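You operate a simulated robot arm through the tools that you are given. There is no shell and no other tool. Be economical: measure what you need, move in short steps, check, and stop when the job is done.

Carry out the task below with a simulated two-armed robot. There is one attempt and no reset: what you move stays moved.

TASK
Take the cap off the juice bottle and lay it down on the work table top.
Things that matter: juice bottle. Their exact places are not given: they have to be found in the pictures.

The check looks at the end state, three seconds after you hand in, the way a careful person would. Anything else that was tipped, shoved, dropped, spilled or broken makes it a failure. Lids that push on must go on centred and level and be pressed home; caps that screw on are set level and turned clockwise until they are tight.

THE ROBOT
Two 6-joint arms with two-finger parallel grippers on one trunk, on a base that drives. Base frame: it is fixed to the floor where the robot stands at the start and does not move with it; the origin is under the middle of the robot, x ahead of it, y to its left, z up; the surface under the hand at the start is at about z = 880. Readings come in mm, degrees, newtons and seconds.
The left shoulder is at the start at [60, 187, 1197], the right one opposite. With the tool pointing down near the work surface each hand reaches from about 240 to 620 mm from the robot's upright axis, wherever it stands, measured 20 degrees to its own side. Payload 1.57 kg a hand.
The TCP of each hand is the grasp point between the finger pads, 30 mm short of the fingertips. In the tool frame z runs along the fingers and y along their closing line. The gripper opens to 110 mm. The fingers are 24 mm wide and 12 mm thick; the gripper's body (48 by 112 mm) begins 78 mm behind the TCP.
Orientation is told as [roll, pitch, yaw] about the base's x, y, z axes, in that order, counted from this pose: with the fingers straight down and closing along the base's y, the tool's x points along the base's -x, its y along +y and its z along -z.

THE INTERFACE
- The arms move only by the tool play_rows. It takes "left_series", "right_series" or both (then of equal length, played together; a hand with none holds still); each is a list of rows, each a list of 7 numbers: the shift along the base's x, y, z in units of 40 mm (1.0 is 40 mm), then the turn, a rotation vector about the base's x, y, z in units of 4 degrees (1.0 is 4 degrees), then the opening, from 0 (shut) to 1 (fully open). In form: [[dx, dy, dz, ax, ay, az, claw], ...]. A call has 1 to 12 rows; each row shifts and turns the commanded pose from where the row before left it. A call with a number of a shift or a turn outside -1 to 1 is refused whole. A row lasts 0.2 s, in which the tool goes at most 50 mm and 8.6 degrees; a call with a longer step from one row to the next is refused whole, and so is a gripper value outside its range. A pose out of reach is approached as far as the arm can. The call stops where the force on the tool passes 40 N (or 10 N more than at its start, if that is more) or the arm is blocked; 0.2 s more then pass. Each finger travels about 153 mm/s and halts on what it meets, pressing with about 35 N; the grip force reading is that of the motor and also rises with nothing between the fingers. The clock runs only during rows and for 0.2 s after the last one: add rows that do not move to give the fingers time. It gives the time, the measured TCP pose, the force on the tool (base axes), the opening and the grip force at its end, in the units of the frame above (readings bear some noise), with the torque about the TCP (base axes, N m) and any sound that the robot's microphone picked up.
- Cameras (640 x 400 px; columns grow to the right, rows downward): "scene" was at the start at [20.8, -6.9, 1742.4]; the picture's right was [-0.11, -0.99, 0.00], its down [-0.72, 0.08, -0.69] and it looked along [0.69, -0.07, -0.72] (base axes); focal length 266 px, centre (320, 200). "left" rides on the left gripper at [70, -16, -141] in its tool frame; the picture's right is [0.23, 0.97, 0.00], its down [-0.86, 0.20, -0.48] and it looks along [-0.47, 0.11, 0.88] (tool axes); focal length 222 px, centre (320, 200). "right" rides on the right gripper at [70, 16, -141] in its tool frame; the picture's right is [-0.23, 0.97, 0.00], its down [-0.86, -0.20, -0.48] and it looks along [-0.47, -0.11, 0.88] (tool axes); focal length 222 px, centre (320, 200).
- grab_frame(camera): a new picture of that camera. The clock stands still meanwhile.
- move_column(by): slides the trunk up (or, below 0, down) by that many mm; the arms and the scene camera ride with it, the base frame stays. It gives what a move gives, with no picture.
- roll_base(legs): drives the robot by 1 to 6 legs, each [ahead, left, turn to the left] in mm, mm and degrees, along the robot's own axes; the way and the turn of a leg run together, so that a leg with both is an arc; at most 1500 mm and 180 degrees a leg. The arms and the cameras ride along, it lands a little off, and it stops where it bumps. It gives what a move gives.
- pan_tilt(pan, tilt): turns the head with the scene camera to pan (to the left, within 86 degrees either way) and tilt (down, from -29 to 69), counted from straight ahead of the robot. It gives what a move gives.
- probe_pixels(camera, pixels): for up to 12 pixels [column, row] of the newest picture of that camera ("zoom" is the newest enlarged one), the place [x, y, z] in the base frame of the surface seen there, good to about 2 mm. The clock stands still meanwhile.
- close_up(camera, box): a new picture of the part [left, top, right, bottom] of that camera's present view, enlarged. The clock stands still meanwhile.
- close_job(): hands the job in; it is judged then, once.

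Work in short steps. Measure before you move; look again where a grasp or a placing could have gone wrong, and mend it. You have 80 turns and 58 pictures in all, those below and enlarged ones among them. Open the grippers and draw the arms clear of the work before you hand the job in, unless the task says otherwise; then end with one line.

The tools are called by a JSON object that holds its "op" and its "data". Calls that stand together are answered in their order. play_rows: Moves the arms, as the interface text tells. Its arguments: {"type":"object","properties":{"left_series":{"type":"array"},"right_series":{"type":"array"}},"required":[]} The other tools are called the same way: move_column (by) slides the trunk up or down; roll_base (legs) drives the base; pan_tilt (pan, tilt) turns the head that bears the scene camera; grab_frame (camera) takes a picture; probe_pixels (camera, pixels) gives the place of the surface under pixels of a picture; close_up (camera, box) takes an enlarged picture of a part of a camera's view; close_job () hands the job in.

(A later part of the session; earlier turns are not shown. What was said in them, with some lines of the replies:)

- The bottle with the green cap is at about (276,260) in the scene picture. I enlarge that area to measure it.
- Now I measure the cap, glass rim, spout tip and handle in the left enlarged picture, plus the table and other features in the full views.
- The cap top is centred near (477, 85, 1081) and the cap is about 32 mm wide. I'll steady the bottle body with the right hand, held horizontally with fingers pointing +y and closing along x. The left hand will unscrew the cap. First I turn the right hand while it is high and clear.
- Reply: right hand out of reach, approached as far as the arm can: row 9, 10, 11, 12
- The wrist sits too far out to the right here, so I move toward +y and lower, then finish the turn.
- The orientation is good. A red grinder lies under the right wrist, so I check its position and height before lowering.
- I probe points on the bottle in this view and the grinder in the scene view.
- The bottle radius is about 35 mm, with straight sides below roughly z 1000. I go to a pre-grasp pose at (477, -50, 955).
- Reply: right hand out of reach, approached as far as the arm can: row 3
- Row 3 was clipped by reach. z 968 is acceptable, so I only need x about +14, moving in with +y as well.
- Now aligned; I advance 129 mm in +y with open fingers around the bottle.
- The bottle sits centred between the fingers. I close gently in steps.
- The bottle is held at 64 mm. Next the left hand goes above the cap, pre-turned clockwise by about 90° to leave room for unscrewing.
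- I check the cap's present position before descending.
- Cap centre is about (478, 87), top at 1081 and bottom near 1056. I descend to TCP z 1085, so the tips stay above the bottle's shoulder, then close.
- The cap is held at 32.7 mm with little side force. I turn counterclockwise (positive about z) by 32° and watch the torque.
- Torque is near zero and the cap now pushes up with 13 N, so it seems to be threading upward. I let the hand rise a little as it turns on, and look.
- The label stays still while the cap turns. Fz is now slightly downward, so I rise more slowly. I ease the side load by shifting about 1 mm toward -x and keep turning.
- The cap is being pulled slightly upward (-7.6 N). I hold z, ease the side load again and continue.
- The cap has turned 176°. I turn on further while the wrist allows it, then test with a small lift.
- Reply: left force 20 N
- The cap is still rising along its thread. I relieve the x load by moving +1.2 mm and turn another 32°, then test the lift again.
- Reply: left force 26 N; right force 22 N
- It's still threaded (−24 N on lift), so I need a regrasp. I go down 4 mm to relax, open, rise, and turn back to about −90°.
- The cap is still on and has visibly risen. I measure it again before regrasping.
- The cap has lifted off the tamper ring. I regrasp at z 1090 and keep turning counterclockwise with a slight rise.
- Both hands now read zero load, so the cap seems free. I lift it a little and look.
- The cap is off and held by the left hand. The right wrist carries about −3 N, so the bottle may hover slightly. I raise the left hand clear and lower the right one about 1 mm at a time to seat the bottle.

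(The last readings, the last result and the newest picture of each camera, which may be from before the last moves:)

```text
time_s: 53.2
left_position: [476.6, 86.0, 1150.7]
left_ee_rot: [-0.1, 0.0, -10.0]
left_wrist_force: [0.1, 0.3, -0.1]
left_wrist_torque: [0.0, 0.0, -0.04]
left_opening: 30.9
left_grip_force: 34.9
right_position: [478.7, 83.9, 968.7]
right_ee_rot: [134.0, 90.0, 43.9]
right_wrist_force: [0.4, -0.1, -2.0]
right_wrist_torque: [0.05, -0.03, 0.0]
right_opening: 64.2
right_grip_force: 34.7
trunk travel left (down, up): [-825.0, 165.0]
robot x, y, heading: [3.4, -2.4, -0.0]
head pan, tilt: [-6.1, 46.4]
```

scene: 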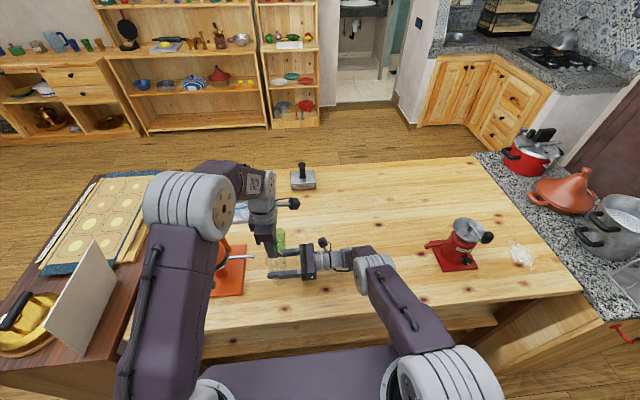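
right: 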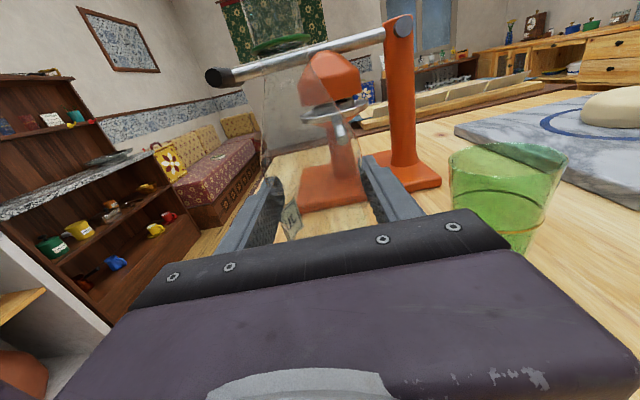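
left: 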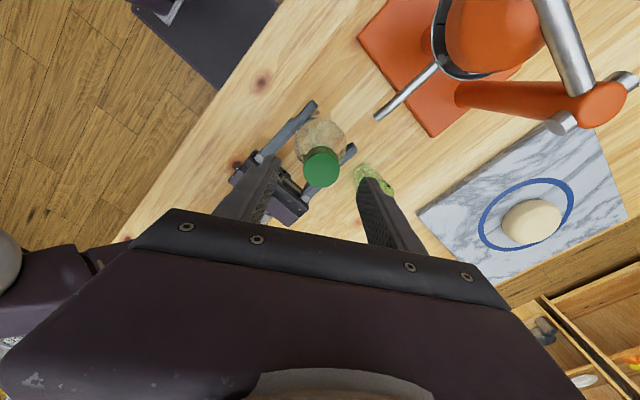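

The load barely changed, so I lower a little more.

{"op": "play_rows", "data": {"right_series": [[0, 0, -0.02, 0, 0, 0, 0.5], [0, 0, 0, 0, 0, 0, 0.5], [0, 0, 0, 0, 0, 0, 0.5]]}}

{"op": "play_rows", "data": {"right_series": [[0, 0, -0.02, 0, 0, 0, 0.5], [0, 0, 0, 0, 0, 0, 0.5], [0, 0, 0, 0, 0, 0, 0.5]]}}

```text
time_s: 54.0
left_position: [475.2, 87.7, 1149.3]
left_ee_rot: [0.0, -0.1, -10.1]
left_wrist_force: [-0.3, -0.1, 0.1]
left_wrist_torque: [0.0, -0.02, 0.02]
left_opening: 30.9
left_grip_force: 34.6
right_position: [478.4, 84.2, 968.2]
right_ee_rot: [127.1, 89.8, 37.1]
right_wrist_force: [1.4, 1.9, 5.5]
right_wrist_torque: [0.31, 0.0, -0.1]
right_opening: 64.1
right_grip_force: 34.5
trunk travel left (down, up): [-825.0, 165.0]
robot x, y, heading: [-0.7, -3.5, -0.2]
head pan, tilt: [-6.1, 46.4]
```

```text
time_s: 54.8
left_position: [476.3, 87.6, 1150.5]
left_ee_rot: [-0.1, 0.0, -10.0]
left_wrist_force: [-0.1, -0.3, -0.2]
left_wrist_torque: [0.01, 0.0, 0.01]
left_opening: 30.7
left_grip_force: 34.9
right_position: [478.4, 84.1, 967.7]
right_ee_rot: [125.8, 89.8, 35.8]
right_wrist_force: [5.1, 1.9, 16.0]
right_wrist_torque: [0.54, -0.12, -0.12]
right_opening: 64.4
right_grip_force: 35.3
trunk travel left (down, up): [-825.0, 165.0]
robot x, y, heading: [2.1, -3.0, 0.1]
head pan, tilt: [-6.1, 46.4]
```

The bottle is seated on the table (+16 N now). I back off 0.6 mm, open the right hand slowly, and withdraw it along −y.

{"op": "play_rows", "data": {"right_series": [[0, 0, 0.015, 0, 0, 0, 0.5], [0, 0, 0, 0, 0, 0, 0.62], [0, 0, 0, 0, 0, 0, 0.75], [0, 0, 0, 0, 0, 0, 0.9], [0, 0, 0, 0, 0, 0, 1], [0, 0, 0, 0, 0, 0, 1]]}}

{"op": "play_rows", "data": {"right_series": [[0, -0.3, 0, 0, 0, 0, 1], [0, -0.6, 0, 0, 0, 0, 1], [0, -0.8, 0, 0, 0, 0, 1], [0, -0.8, 0, 0, 0, 0, 1], [0, -0.8, 0, 0, 0, 0, 1], [0, -0.8, 0, 0, 0, 0, 1], [0, 0, 0, 0, 0, 0, 1]]}}

{"op": "grab_frame", "data": {"camera": "scene"}}

{"op": "close_up", "data": {"camera": "right", "box": [200, 0, 440, 150]}}

```text
time_s: 56.2
left_position: [475.1, 87.6, 1150.2]
left_ee_rot: [0.0, 0.0, -10.0]
left_wrist_force: [-0.4, 0.4, -0.3]
left_wrist_torque: [0.04, 0.02, -0.01]
left_opening: 31.0
left_grip_force: 35.8
right_position: [476.9, 84.5, 967.3]
right_ee_rot: [30.5, 90.0, -59.5]
right_wrist_force: [0.8, -1.0, 0.0]
right_wrist_torque: [-0.01, 0.01, 0.01]
right_opening: 110.1
right_grip_force: 0.0
trunk travel left (down, up): [-825.0, 165.0]
robot x, y, heading: [-0.5, -2.3, -0.3]
head pan, tilt: [-6.1, 46.4]
```

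```text
time_s: 57.8
left_position: [475.6, 87.9, 1150.2]
left_ee_rot: [0.0, 0.0, -10.0]
left_wrist_force: [0.0, 1.4, -0.8]
left_wrist_torque: [0.01, 0.01, 0.01]
left_opening: 31.1
left_grip_force: 35.1
right_position: [468.1, -77.7, 972.3]
right_ee_rot: [-68.7, 89.9, -158.7]
right_wrist_force: [-1.2, 0.1, 0.8]
right_wrist_torque: [-0.01, 0.0, 0.02]
right_opening: 110.0
right_grip_force: 0.0
right hand out of reach, approached as far as the arm can: row 6
trunk travel left (down, up): [-825.0, 165.0]
robot x, y, heading: [-1.6, 1.4, -0.1]
head pan, tilt: [-6.1, 46.4]
```

```text
32 pictures are left
```

scene: 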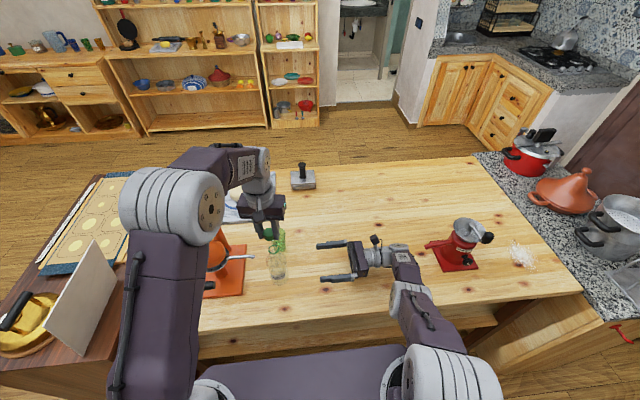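

```text
2.67 times, centred on (320, 75) of right
```

zoom: 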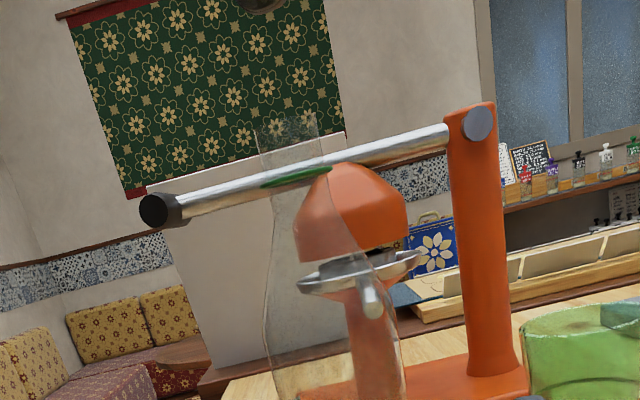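

The bottle stands well. I raise the right hand out of the way and then bring the cap toward a free spot at about (400, −20).

{"op": "play_rows", "data": {"right_series": [[0, 0, 0.8, 0, 0, 0, 1], [0, 0, 0.8, 0, 0, 0, 1], [0, -0.5, 0.8, 0, 0, 0, 1], [0, -0.8, 0.8, 0, 0, 0, 1], [0, -0.8, 0.8, 0, 0, 0, 1], [0, -0.5, 0, 0, 0, 0, 1]]}}

{"op": "play_rows", "data": {"left_series": [[-0.3, -0.4, 0, 0, 0, 0, 0.1], [-0.4, -0.6, 0, 0, 0, 0, 0.1], [-0.4, -0.6, 0, 0, 0, 0, 0.1], [-0.4, -0.6, 0, 0, 0, 0, 0.1], [-0.4, -0.5, 0, 0, 0, 0, 0.1], [0, 0, -0.8, 0, 0, 0, 0.1], [0, 0, -0.8, 0, 0, 0, 0.1], [0, 0, -0.8, 0, 0, 0, 0.1], [0, 0, -0.8, 0, 0, 0, 0.1], [0, 0, 0, 0, 0, 0, 0.1]]}}

{"op": "grab_frame", "data": {"camera": "scene"}}

{"op": "grab_frame", "data": {"camera": "right"}}

```text
time_s: 59.2
left_position: [476.1, 87.5, 1150.0]
left_ee_rot: [0.0, 0.0, -10.0]
left_wrist_force: [0.0, -0.1, 0.1]
left_wrist_torque: [-0.01, -0.01, 0.03]
left_opening: 31.0
left_grip_force: 35.3
right_position: [505.4, -186.5, 1107.3]
right_ee_rot: [-102.3, 90.0, 167.7]
right_wrist_force: [0.6, 0.5, -0.7]
right_wrist_torque: [-0.01, 0.02, -0.04]
right_opening: 110.0
right_grip_force: 0.1
right hand out of reach, approached as far as the arm can: row 1, 2, 3, 4, 6
trunk travel left (down, up): [-825.0, 165.0]
robot x, y, heading: [-3.9, -2.6, -0.1]
head pan, tilt: [-6.1, 46.4]
```

```text
time_s: 61.4
left_position: [399.6, -19.2, 1022.5]
left_ee_rot: [0.1, 0.0, -10.0]
left_wrist_force: [0.3, 1.0, -0.9]
left_wrist_torque: [0.02, -0.02, 0.03]
left_opening: 30.8
left_grip_force: 35.0
right_position: [505.5, -186.4, 1108.2]
right_ee_rot: [54.0, 90.1, -36.0]
right_wrist_force: [0.5, 0.0, -0.3]
right_wrist_torque: [0.0, 0.0, 0.02]
right_opening: 109.9
right_grip_force: 0.1
trunk travel left (down, up): [-825.0, 165.0]
robot x, y, heading: [-0.6, -2.4, -0.0]
head pan, tilt: [-6.1, 46.4]
```

```text
30 pictures are left
```

scene: 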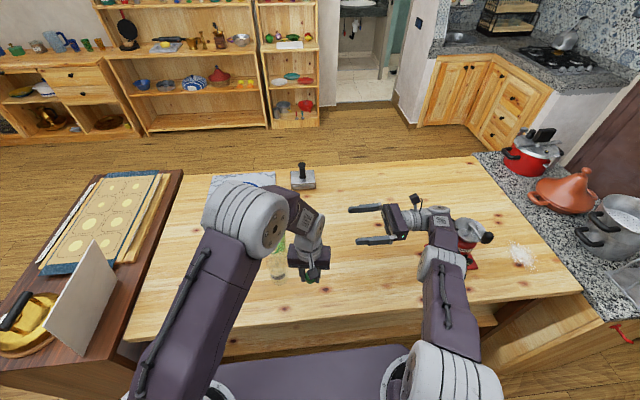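

```text
29 pictures are left
```

right: 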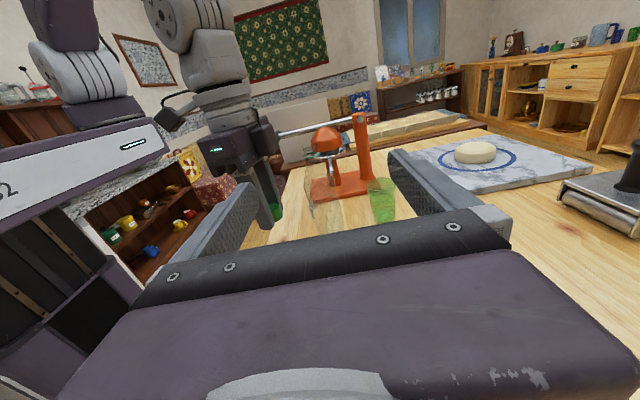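

I check how the cap sits in the fingers before lowering.

{"op": "close_up", "data": {"camera": "right", "box": [220, 140, 348, 220]}}

{"op": "close_up", "data": {"camera": "left", "box": [220, 100, 420, 225]}}

```text
5.00 times, centred on (284, 180) of right
```

zoom: 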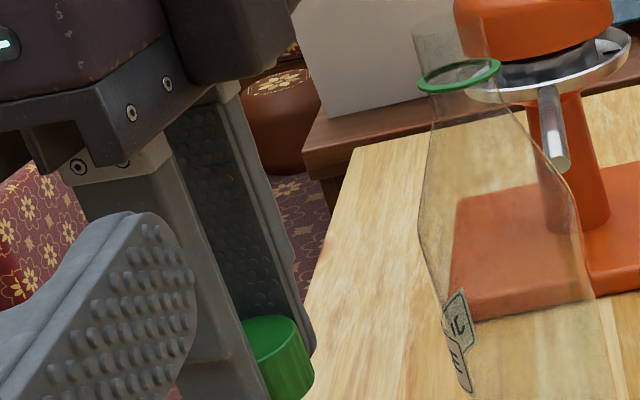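

```text
3.20 times, centred on (320, 162) of left
```

zoom: 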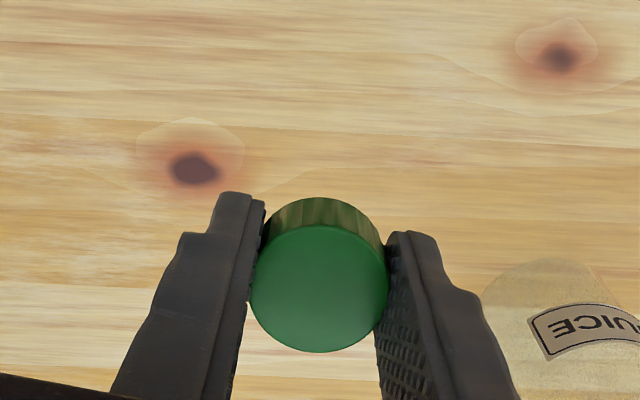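

{"op": "probe_pixels", "data": {"camera": "zoom", "pixels": [[320, 240], [320, 340], [265, 290], [375, 290], [320, 215], [320, 202], [150, 320]]}}

```text
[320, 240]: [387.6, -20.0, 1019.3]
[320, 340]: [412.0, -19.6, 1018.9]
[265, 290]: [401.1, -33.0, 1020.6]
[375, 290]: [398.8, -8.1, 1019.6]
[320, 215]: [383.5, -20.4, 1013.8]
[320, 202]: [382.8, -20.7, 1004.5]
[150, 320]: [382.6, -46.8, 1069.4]
```

The cap is level, with its top at 1019.5. I lower it 108 mm and then feel for contact.

{"op": "play_rows", "data": {"left_series": [[0, 0, -0.8, 0, 0, 0, 0.1], [0, 0, -0.8, 0, 0, 0, 0.1], [0, 0, -0.6, 0, 0, 0, 0.1], [0, 0, -0.3, 0, 0, 0, 0.1], [0, 0, -0.15, 0, 0, 0, 0.1], [0, 0, -0.05, 0, 0, 0, 0.1], [0, 0, 0, 0, 0, 0, 0.1]]}}

{"op": "play_rows", "data": {"left_series": [[0, 0, -0.03, 0, 0, 0, 0.1], [0, 0, -0.03, 0, 0, 0, 0.1], [0, 0, 0, 0, 0, 0, 0.1]]}}

```text
time_s: 63.0
left_position: [401.0, -19.9, 914.9]
left_ee_rot: [0.0, 0.0, -9.9]
left_wrist_force: [0.9, -0.2, -0.8]
left_wrist_torque: [-0.01, -0.01, 0.0]
left_opening: 30.8
left_grip_force: 35.2
right_position: [505.4, -185.1, 1107.5]
right_ee_rot: [-15.5, 90.0, -105.4]
right_wrist_force: [-0.5, 0.5, 0.5]
right_wrist_torque: [-0.01, -0.01, -0.02]
right_opening: 110.0
right_grip_force: 0.1
trunk travel left (down, up): [-825.0, 165.0]
robot x, y, heading: [0.6, 1.2, -0.0]
head pan, tilt: [-6.1, 46.4]
```

```text
time_s: 63.8
left_position: [399.2, -21.1, 911.9]
left_ee_rot: [0.0, 0.0, -10.0]
left_wrist_force: [-0.5, 0.3, 0.5]
left_wrist_torque: [-0.01, 0.01, 0.02]
left_opening: 31.2
left_grip_force: 35.2
right_position: [506.6, -186.1, 1107.1]
right_ee_rot: [5.5, 89.9, -84.4]
right_wrist_force: [0.4, 0.1, 0.6]
right_wrist_torque: [-0.02, 0.02, 0.01]
right_opening: 110.2
right_grip_force: 0.1
trunk travel left (down, up): [-825.0, 165.0]
robot x, y, heading: [-1.1, 0.8, -0.0]
head pan, tilt: [-6.1, 46.4]
```

No contact yet at 912; I go on down about 2 mm.

{"op": "play_rows", "data": {"left_series": [[0, 0, -0.03, 0, 0, 0, 0.1], [0, 0, -0.02, 0, 0, 0, 0.1], [0, 0, 0, 0, 0, 0, 0.1]]}}

```text
time_s: 64.6
left_position: [400.0, -19.6, 910.3]
left_ee_rot: [0.1, 0.0, -9.9]
left_wrist_force: [-0.6, 0.2, -0.4]
left_wrist_torque: [-0.02, 0.01, 0.03]
left_opening: 31.0
left_grip_force: 35.0
right_position: [504.5, -186.6, 1107.8]
right_ee_rot: [3.6, 89.9, -86.3]
right_wrist_force: [0.0, 0.2, -0.3]
right_wrist_torque: [-0.03, -0.02, 0.04]
right_opening: 110.1
right_grip_force: 0.0
trunk travel left (down, up): [-825.0, 165.0]
robot x, y, heading: [2.7, -2.2, -0.0]
head pan, tilt: [-6.1, 46.4]
```

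{"op": "play_rows", "data": {"left_series": [[0, 0, -0.02, 0, 0, 0, 0.1], [0, 0, 0, 0, 0, 0, 0.1], [0, 0, 0, 0, 0, 0, 0.1]]}}

```text
time_s: 65.4
left_position: [399.3, -20.1, 909.8]
left_ee_rot: [0.0, 0.0, -10.0]
left_wrist_force: [-0.4, -0.2, 2.0]
left_wrist_torque: [0.01, 0.01, -0.02]
left_opening: 30.9
left_grip_force: 35.1
right_position: [504.1, -186.8, 1107.5]
right_ee_rot: [35.9, 90.0, -54.2]
right_wrist_force: [0.1, 0.6, -0.2]
right_wrist_torque: [0.01, 0.0, 0.0]
right_opening: 110.1
right_grip_force: 0.2
trunk travel left (down, up): [-825.0, 165.0]
robot x, y, heading: [0.2, -3.5, 0.0]
head pan, tilt: [-6.1, 46.4]
```

Contact has just begun (2 N up). I open slowly and lift straight up.

{"op": "play_rows", "data": {"left_series": [[0, 0, 0, 0, 0, 0, 0.3], [0, 0, 0, 0, 0, 0, 0.36], [0, 0, 0, 0, 0, 0, 0.42], [0, 0, 0, 0, 0, 0, 0.48], [0, 0, 0.1, 0, 0, 0, 0.5], [0, 0, 0.4, 0, 0, 0, 0.5], [0, 0, 0.8, 0, 0, 0, 0.5], [0, 0, 0.8, 0, 0, 0, 0.5], [0, 0, 0.8, 0, 0, 0, 0.5], [0, 0, 0.8, 0, 0, 0, 0.5], [0, 0, 0, 0, 0, 0, 0.5]]}}

{"op": "grab_frame", "data": {"camera": "left"}}

{"op": "grab_frame", "data": {"camera": "right"}}

```text
time_s: 67.8
left_position: [399.7, -21.5, 1060.4]
left_ee_rot: [0.0, 0.0, -10.0]
left_wrist_force: [-0.6, -0.8, -0.7]
left_wrist_torque: [0.02, 0.01, 0.03]
left_opening: 55.0
left_grip_force: 0.1
right_position: [507.5, -187.8, 1107.6]
right_ee_rot: [-65.2, 89.9, -155.2]
right_wrist_force: [0.9, -0.3, 0.1]
right_wrist_torque: [-0.02, 0.01, -0.03]
right_opening: 110.0
right_grip_force: 0.0
trunk travel left (down, up): [-825.0, 165.0]
robot x, y, heading: [-2.0, 0.7, -0.2]
head pan, tilt: [-6.1, 46.4]
```

```text
26 pictures are left
```

left: 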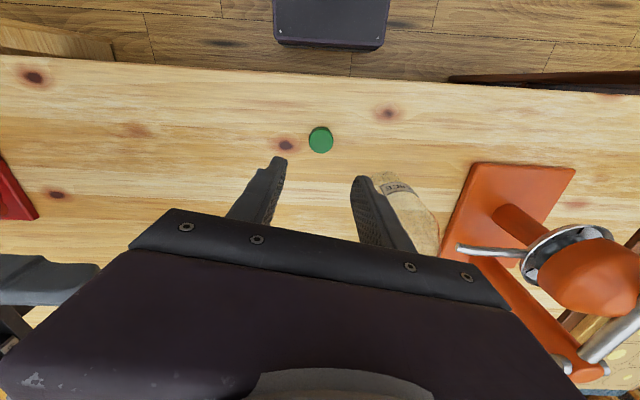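

```text
25 pictures are left
```

right: 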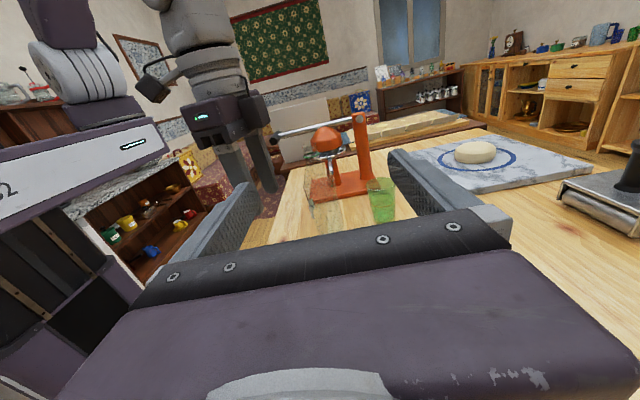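

The cap lies flat on the table and the bottle is upright. I raise the left arm further and take a final look.

{"op": "play_rows", "data": {"left_series": [[0, 0, 0.9, 0, 0, 0, 0.5], [0, 0, 0.9, 0, 0, 0, 0.6], [0, 0, 0.9, 0, 0, 0, 0.8], [0, 0, 0.9, 0, 0, 0, 1], [0, 0.6, 0.4, 0, 0, 0, 1], [0, 0.8, 0, 0, 0, 0, 1], [0, 0.8, 0, 0, 0, 0, 1], [0, 0.8, 0, 0, 0, 0, 1], [0, 0.8, 0, 0, 0, 0, 1], [0, 0, 0, 0, 0, 0, 1]]}}

{"op": "grab_frame", "data": {"camera": "scene"}}

{"op": "close_up", "data": {"camera": "scene", "box": [200, 210, 360, 310]}}

```text
time_s: 70.0
left_position: [399.5, 130.2, 1216.9]
left_ee_rot: [-0.1, 0.0, -10.1]
left_wrist_force: [-0.3, 1.0, 0.0]
left_wrist_torque: [0.02, 0.03, -0.03]
left_opening: 110.0
left_grip_force: 0.1
right_position: [505.6, -187.5, 1108.1]
right_ee_rot: [166.8, 90.0, 76.9]
right_wrist_force: [-0.6, -0.1, 0.4]
right_wrist_torque: [0.0, -0.03, 0.0]
right_opening: 110.1
right_grip_force: 0.1
trunk travel left (down, up): [-825.0, 165.0]
robot x, y, heading: [1.1, 2.4, 0.1]
head pan, tilt: [-6.1, 46.4]
```

```text
24 pictures are left
```

scene: 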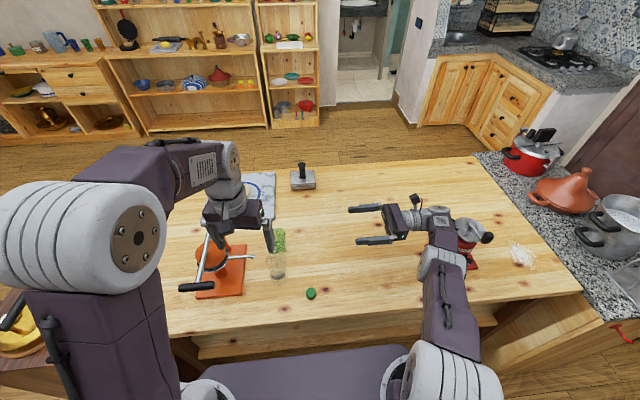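

```text
4.00 times, centred on (280, 260) of scene
```

zoom: 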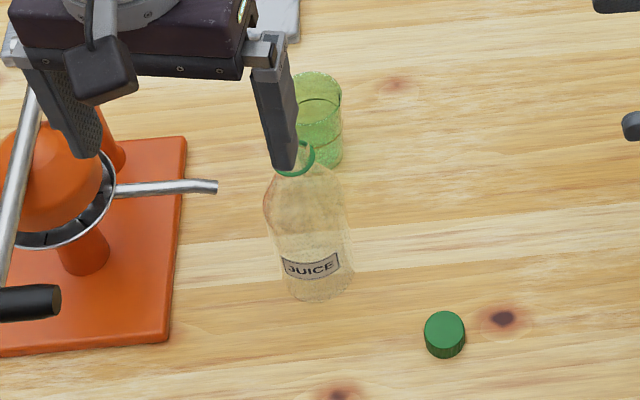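

The cap lies on the table, the bottle is upright and open, nothing else has moved, and both grippers are open and clear. I hand in.

{"op": "close_job", "data": {}}

```text
The job is handed in.
```

The juice bottle's cap is unscrewed and lying flat on the work table, with the bottle still upright and nothing else disturbed.
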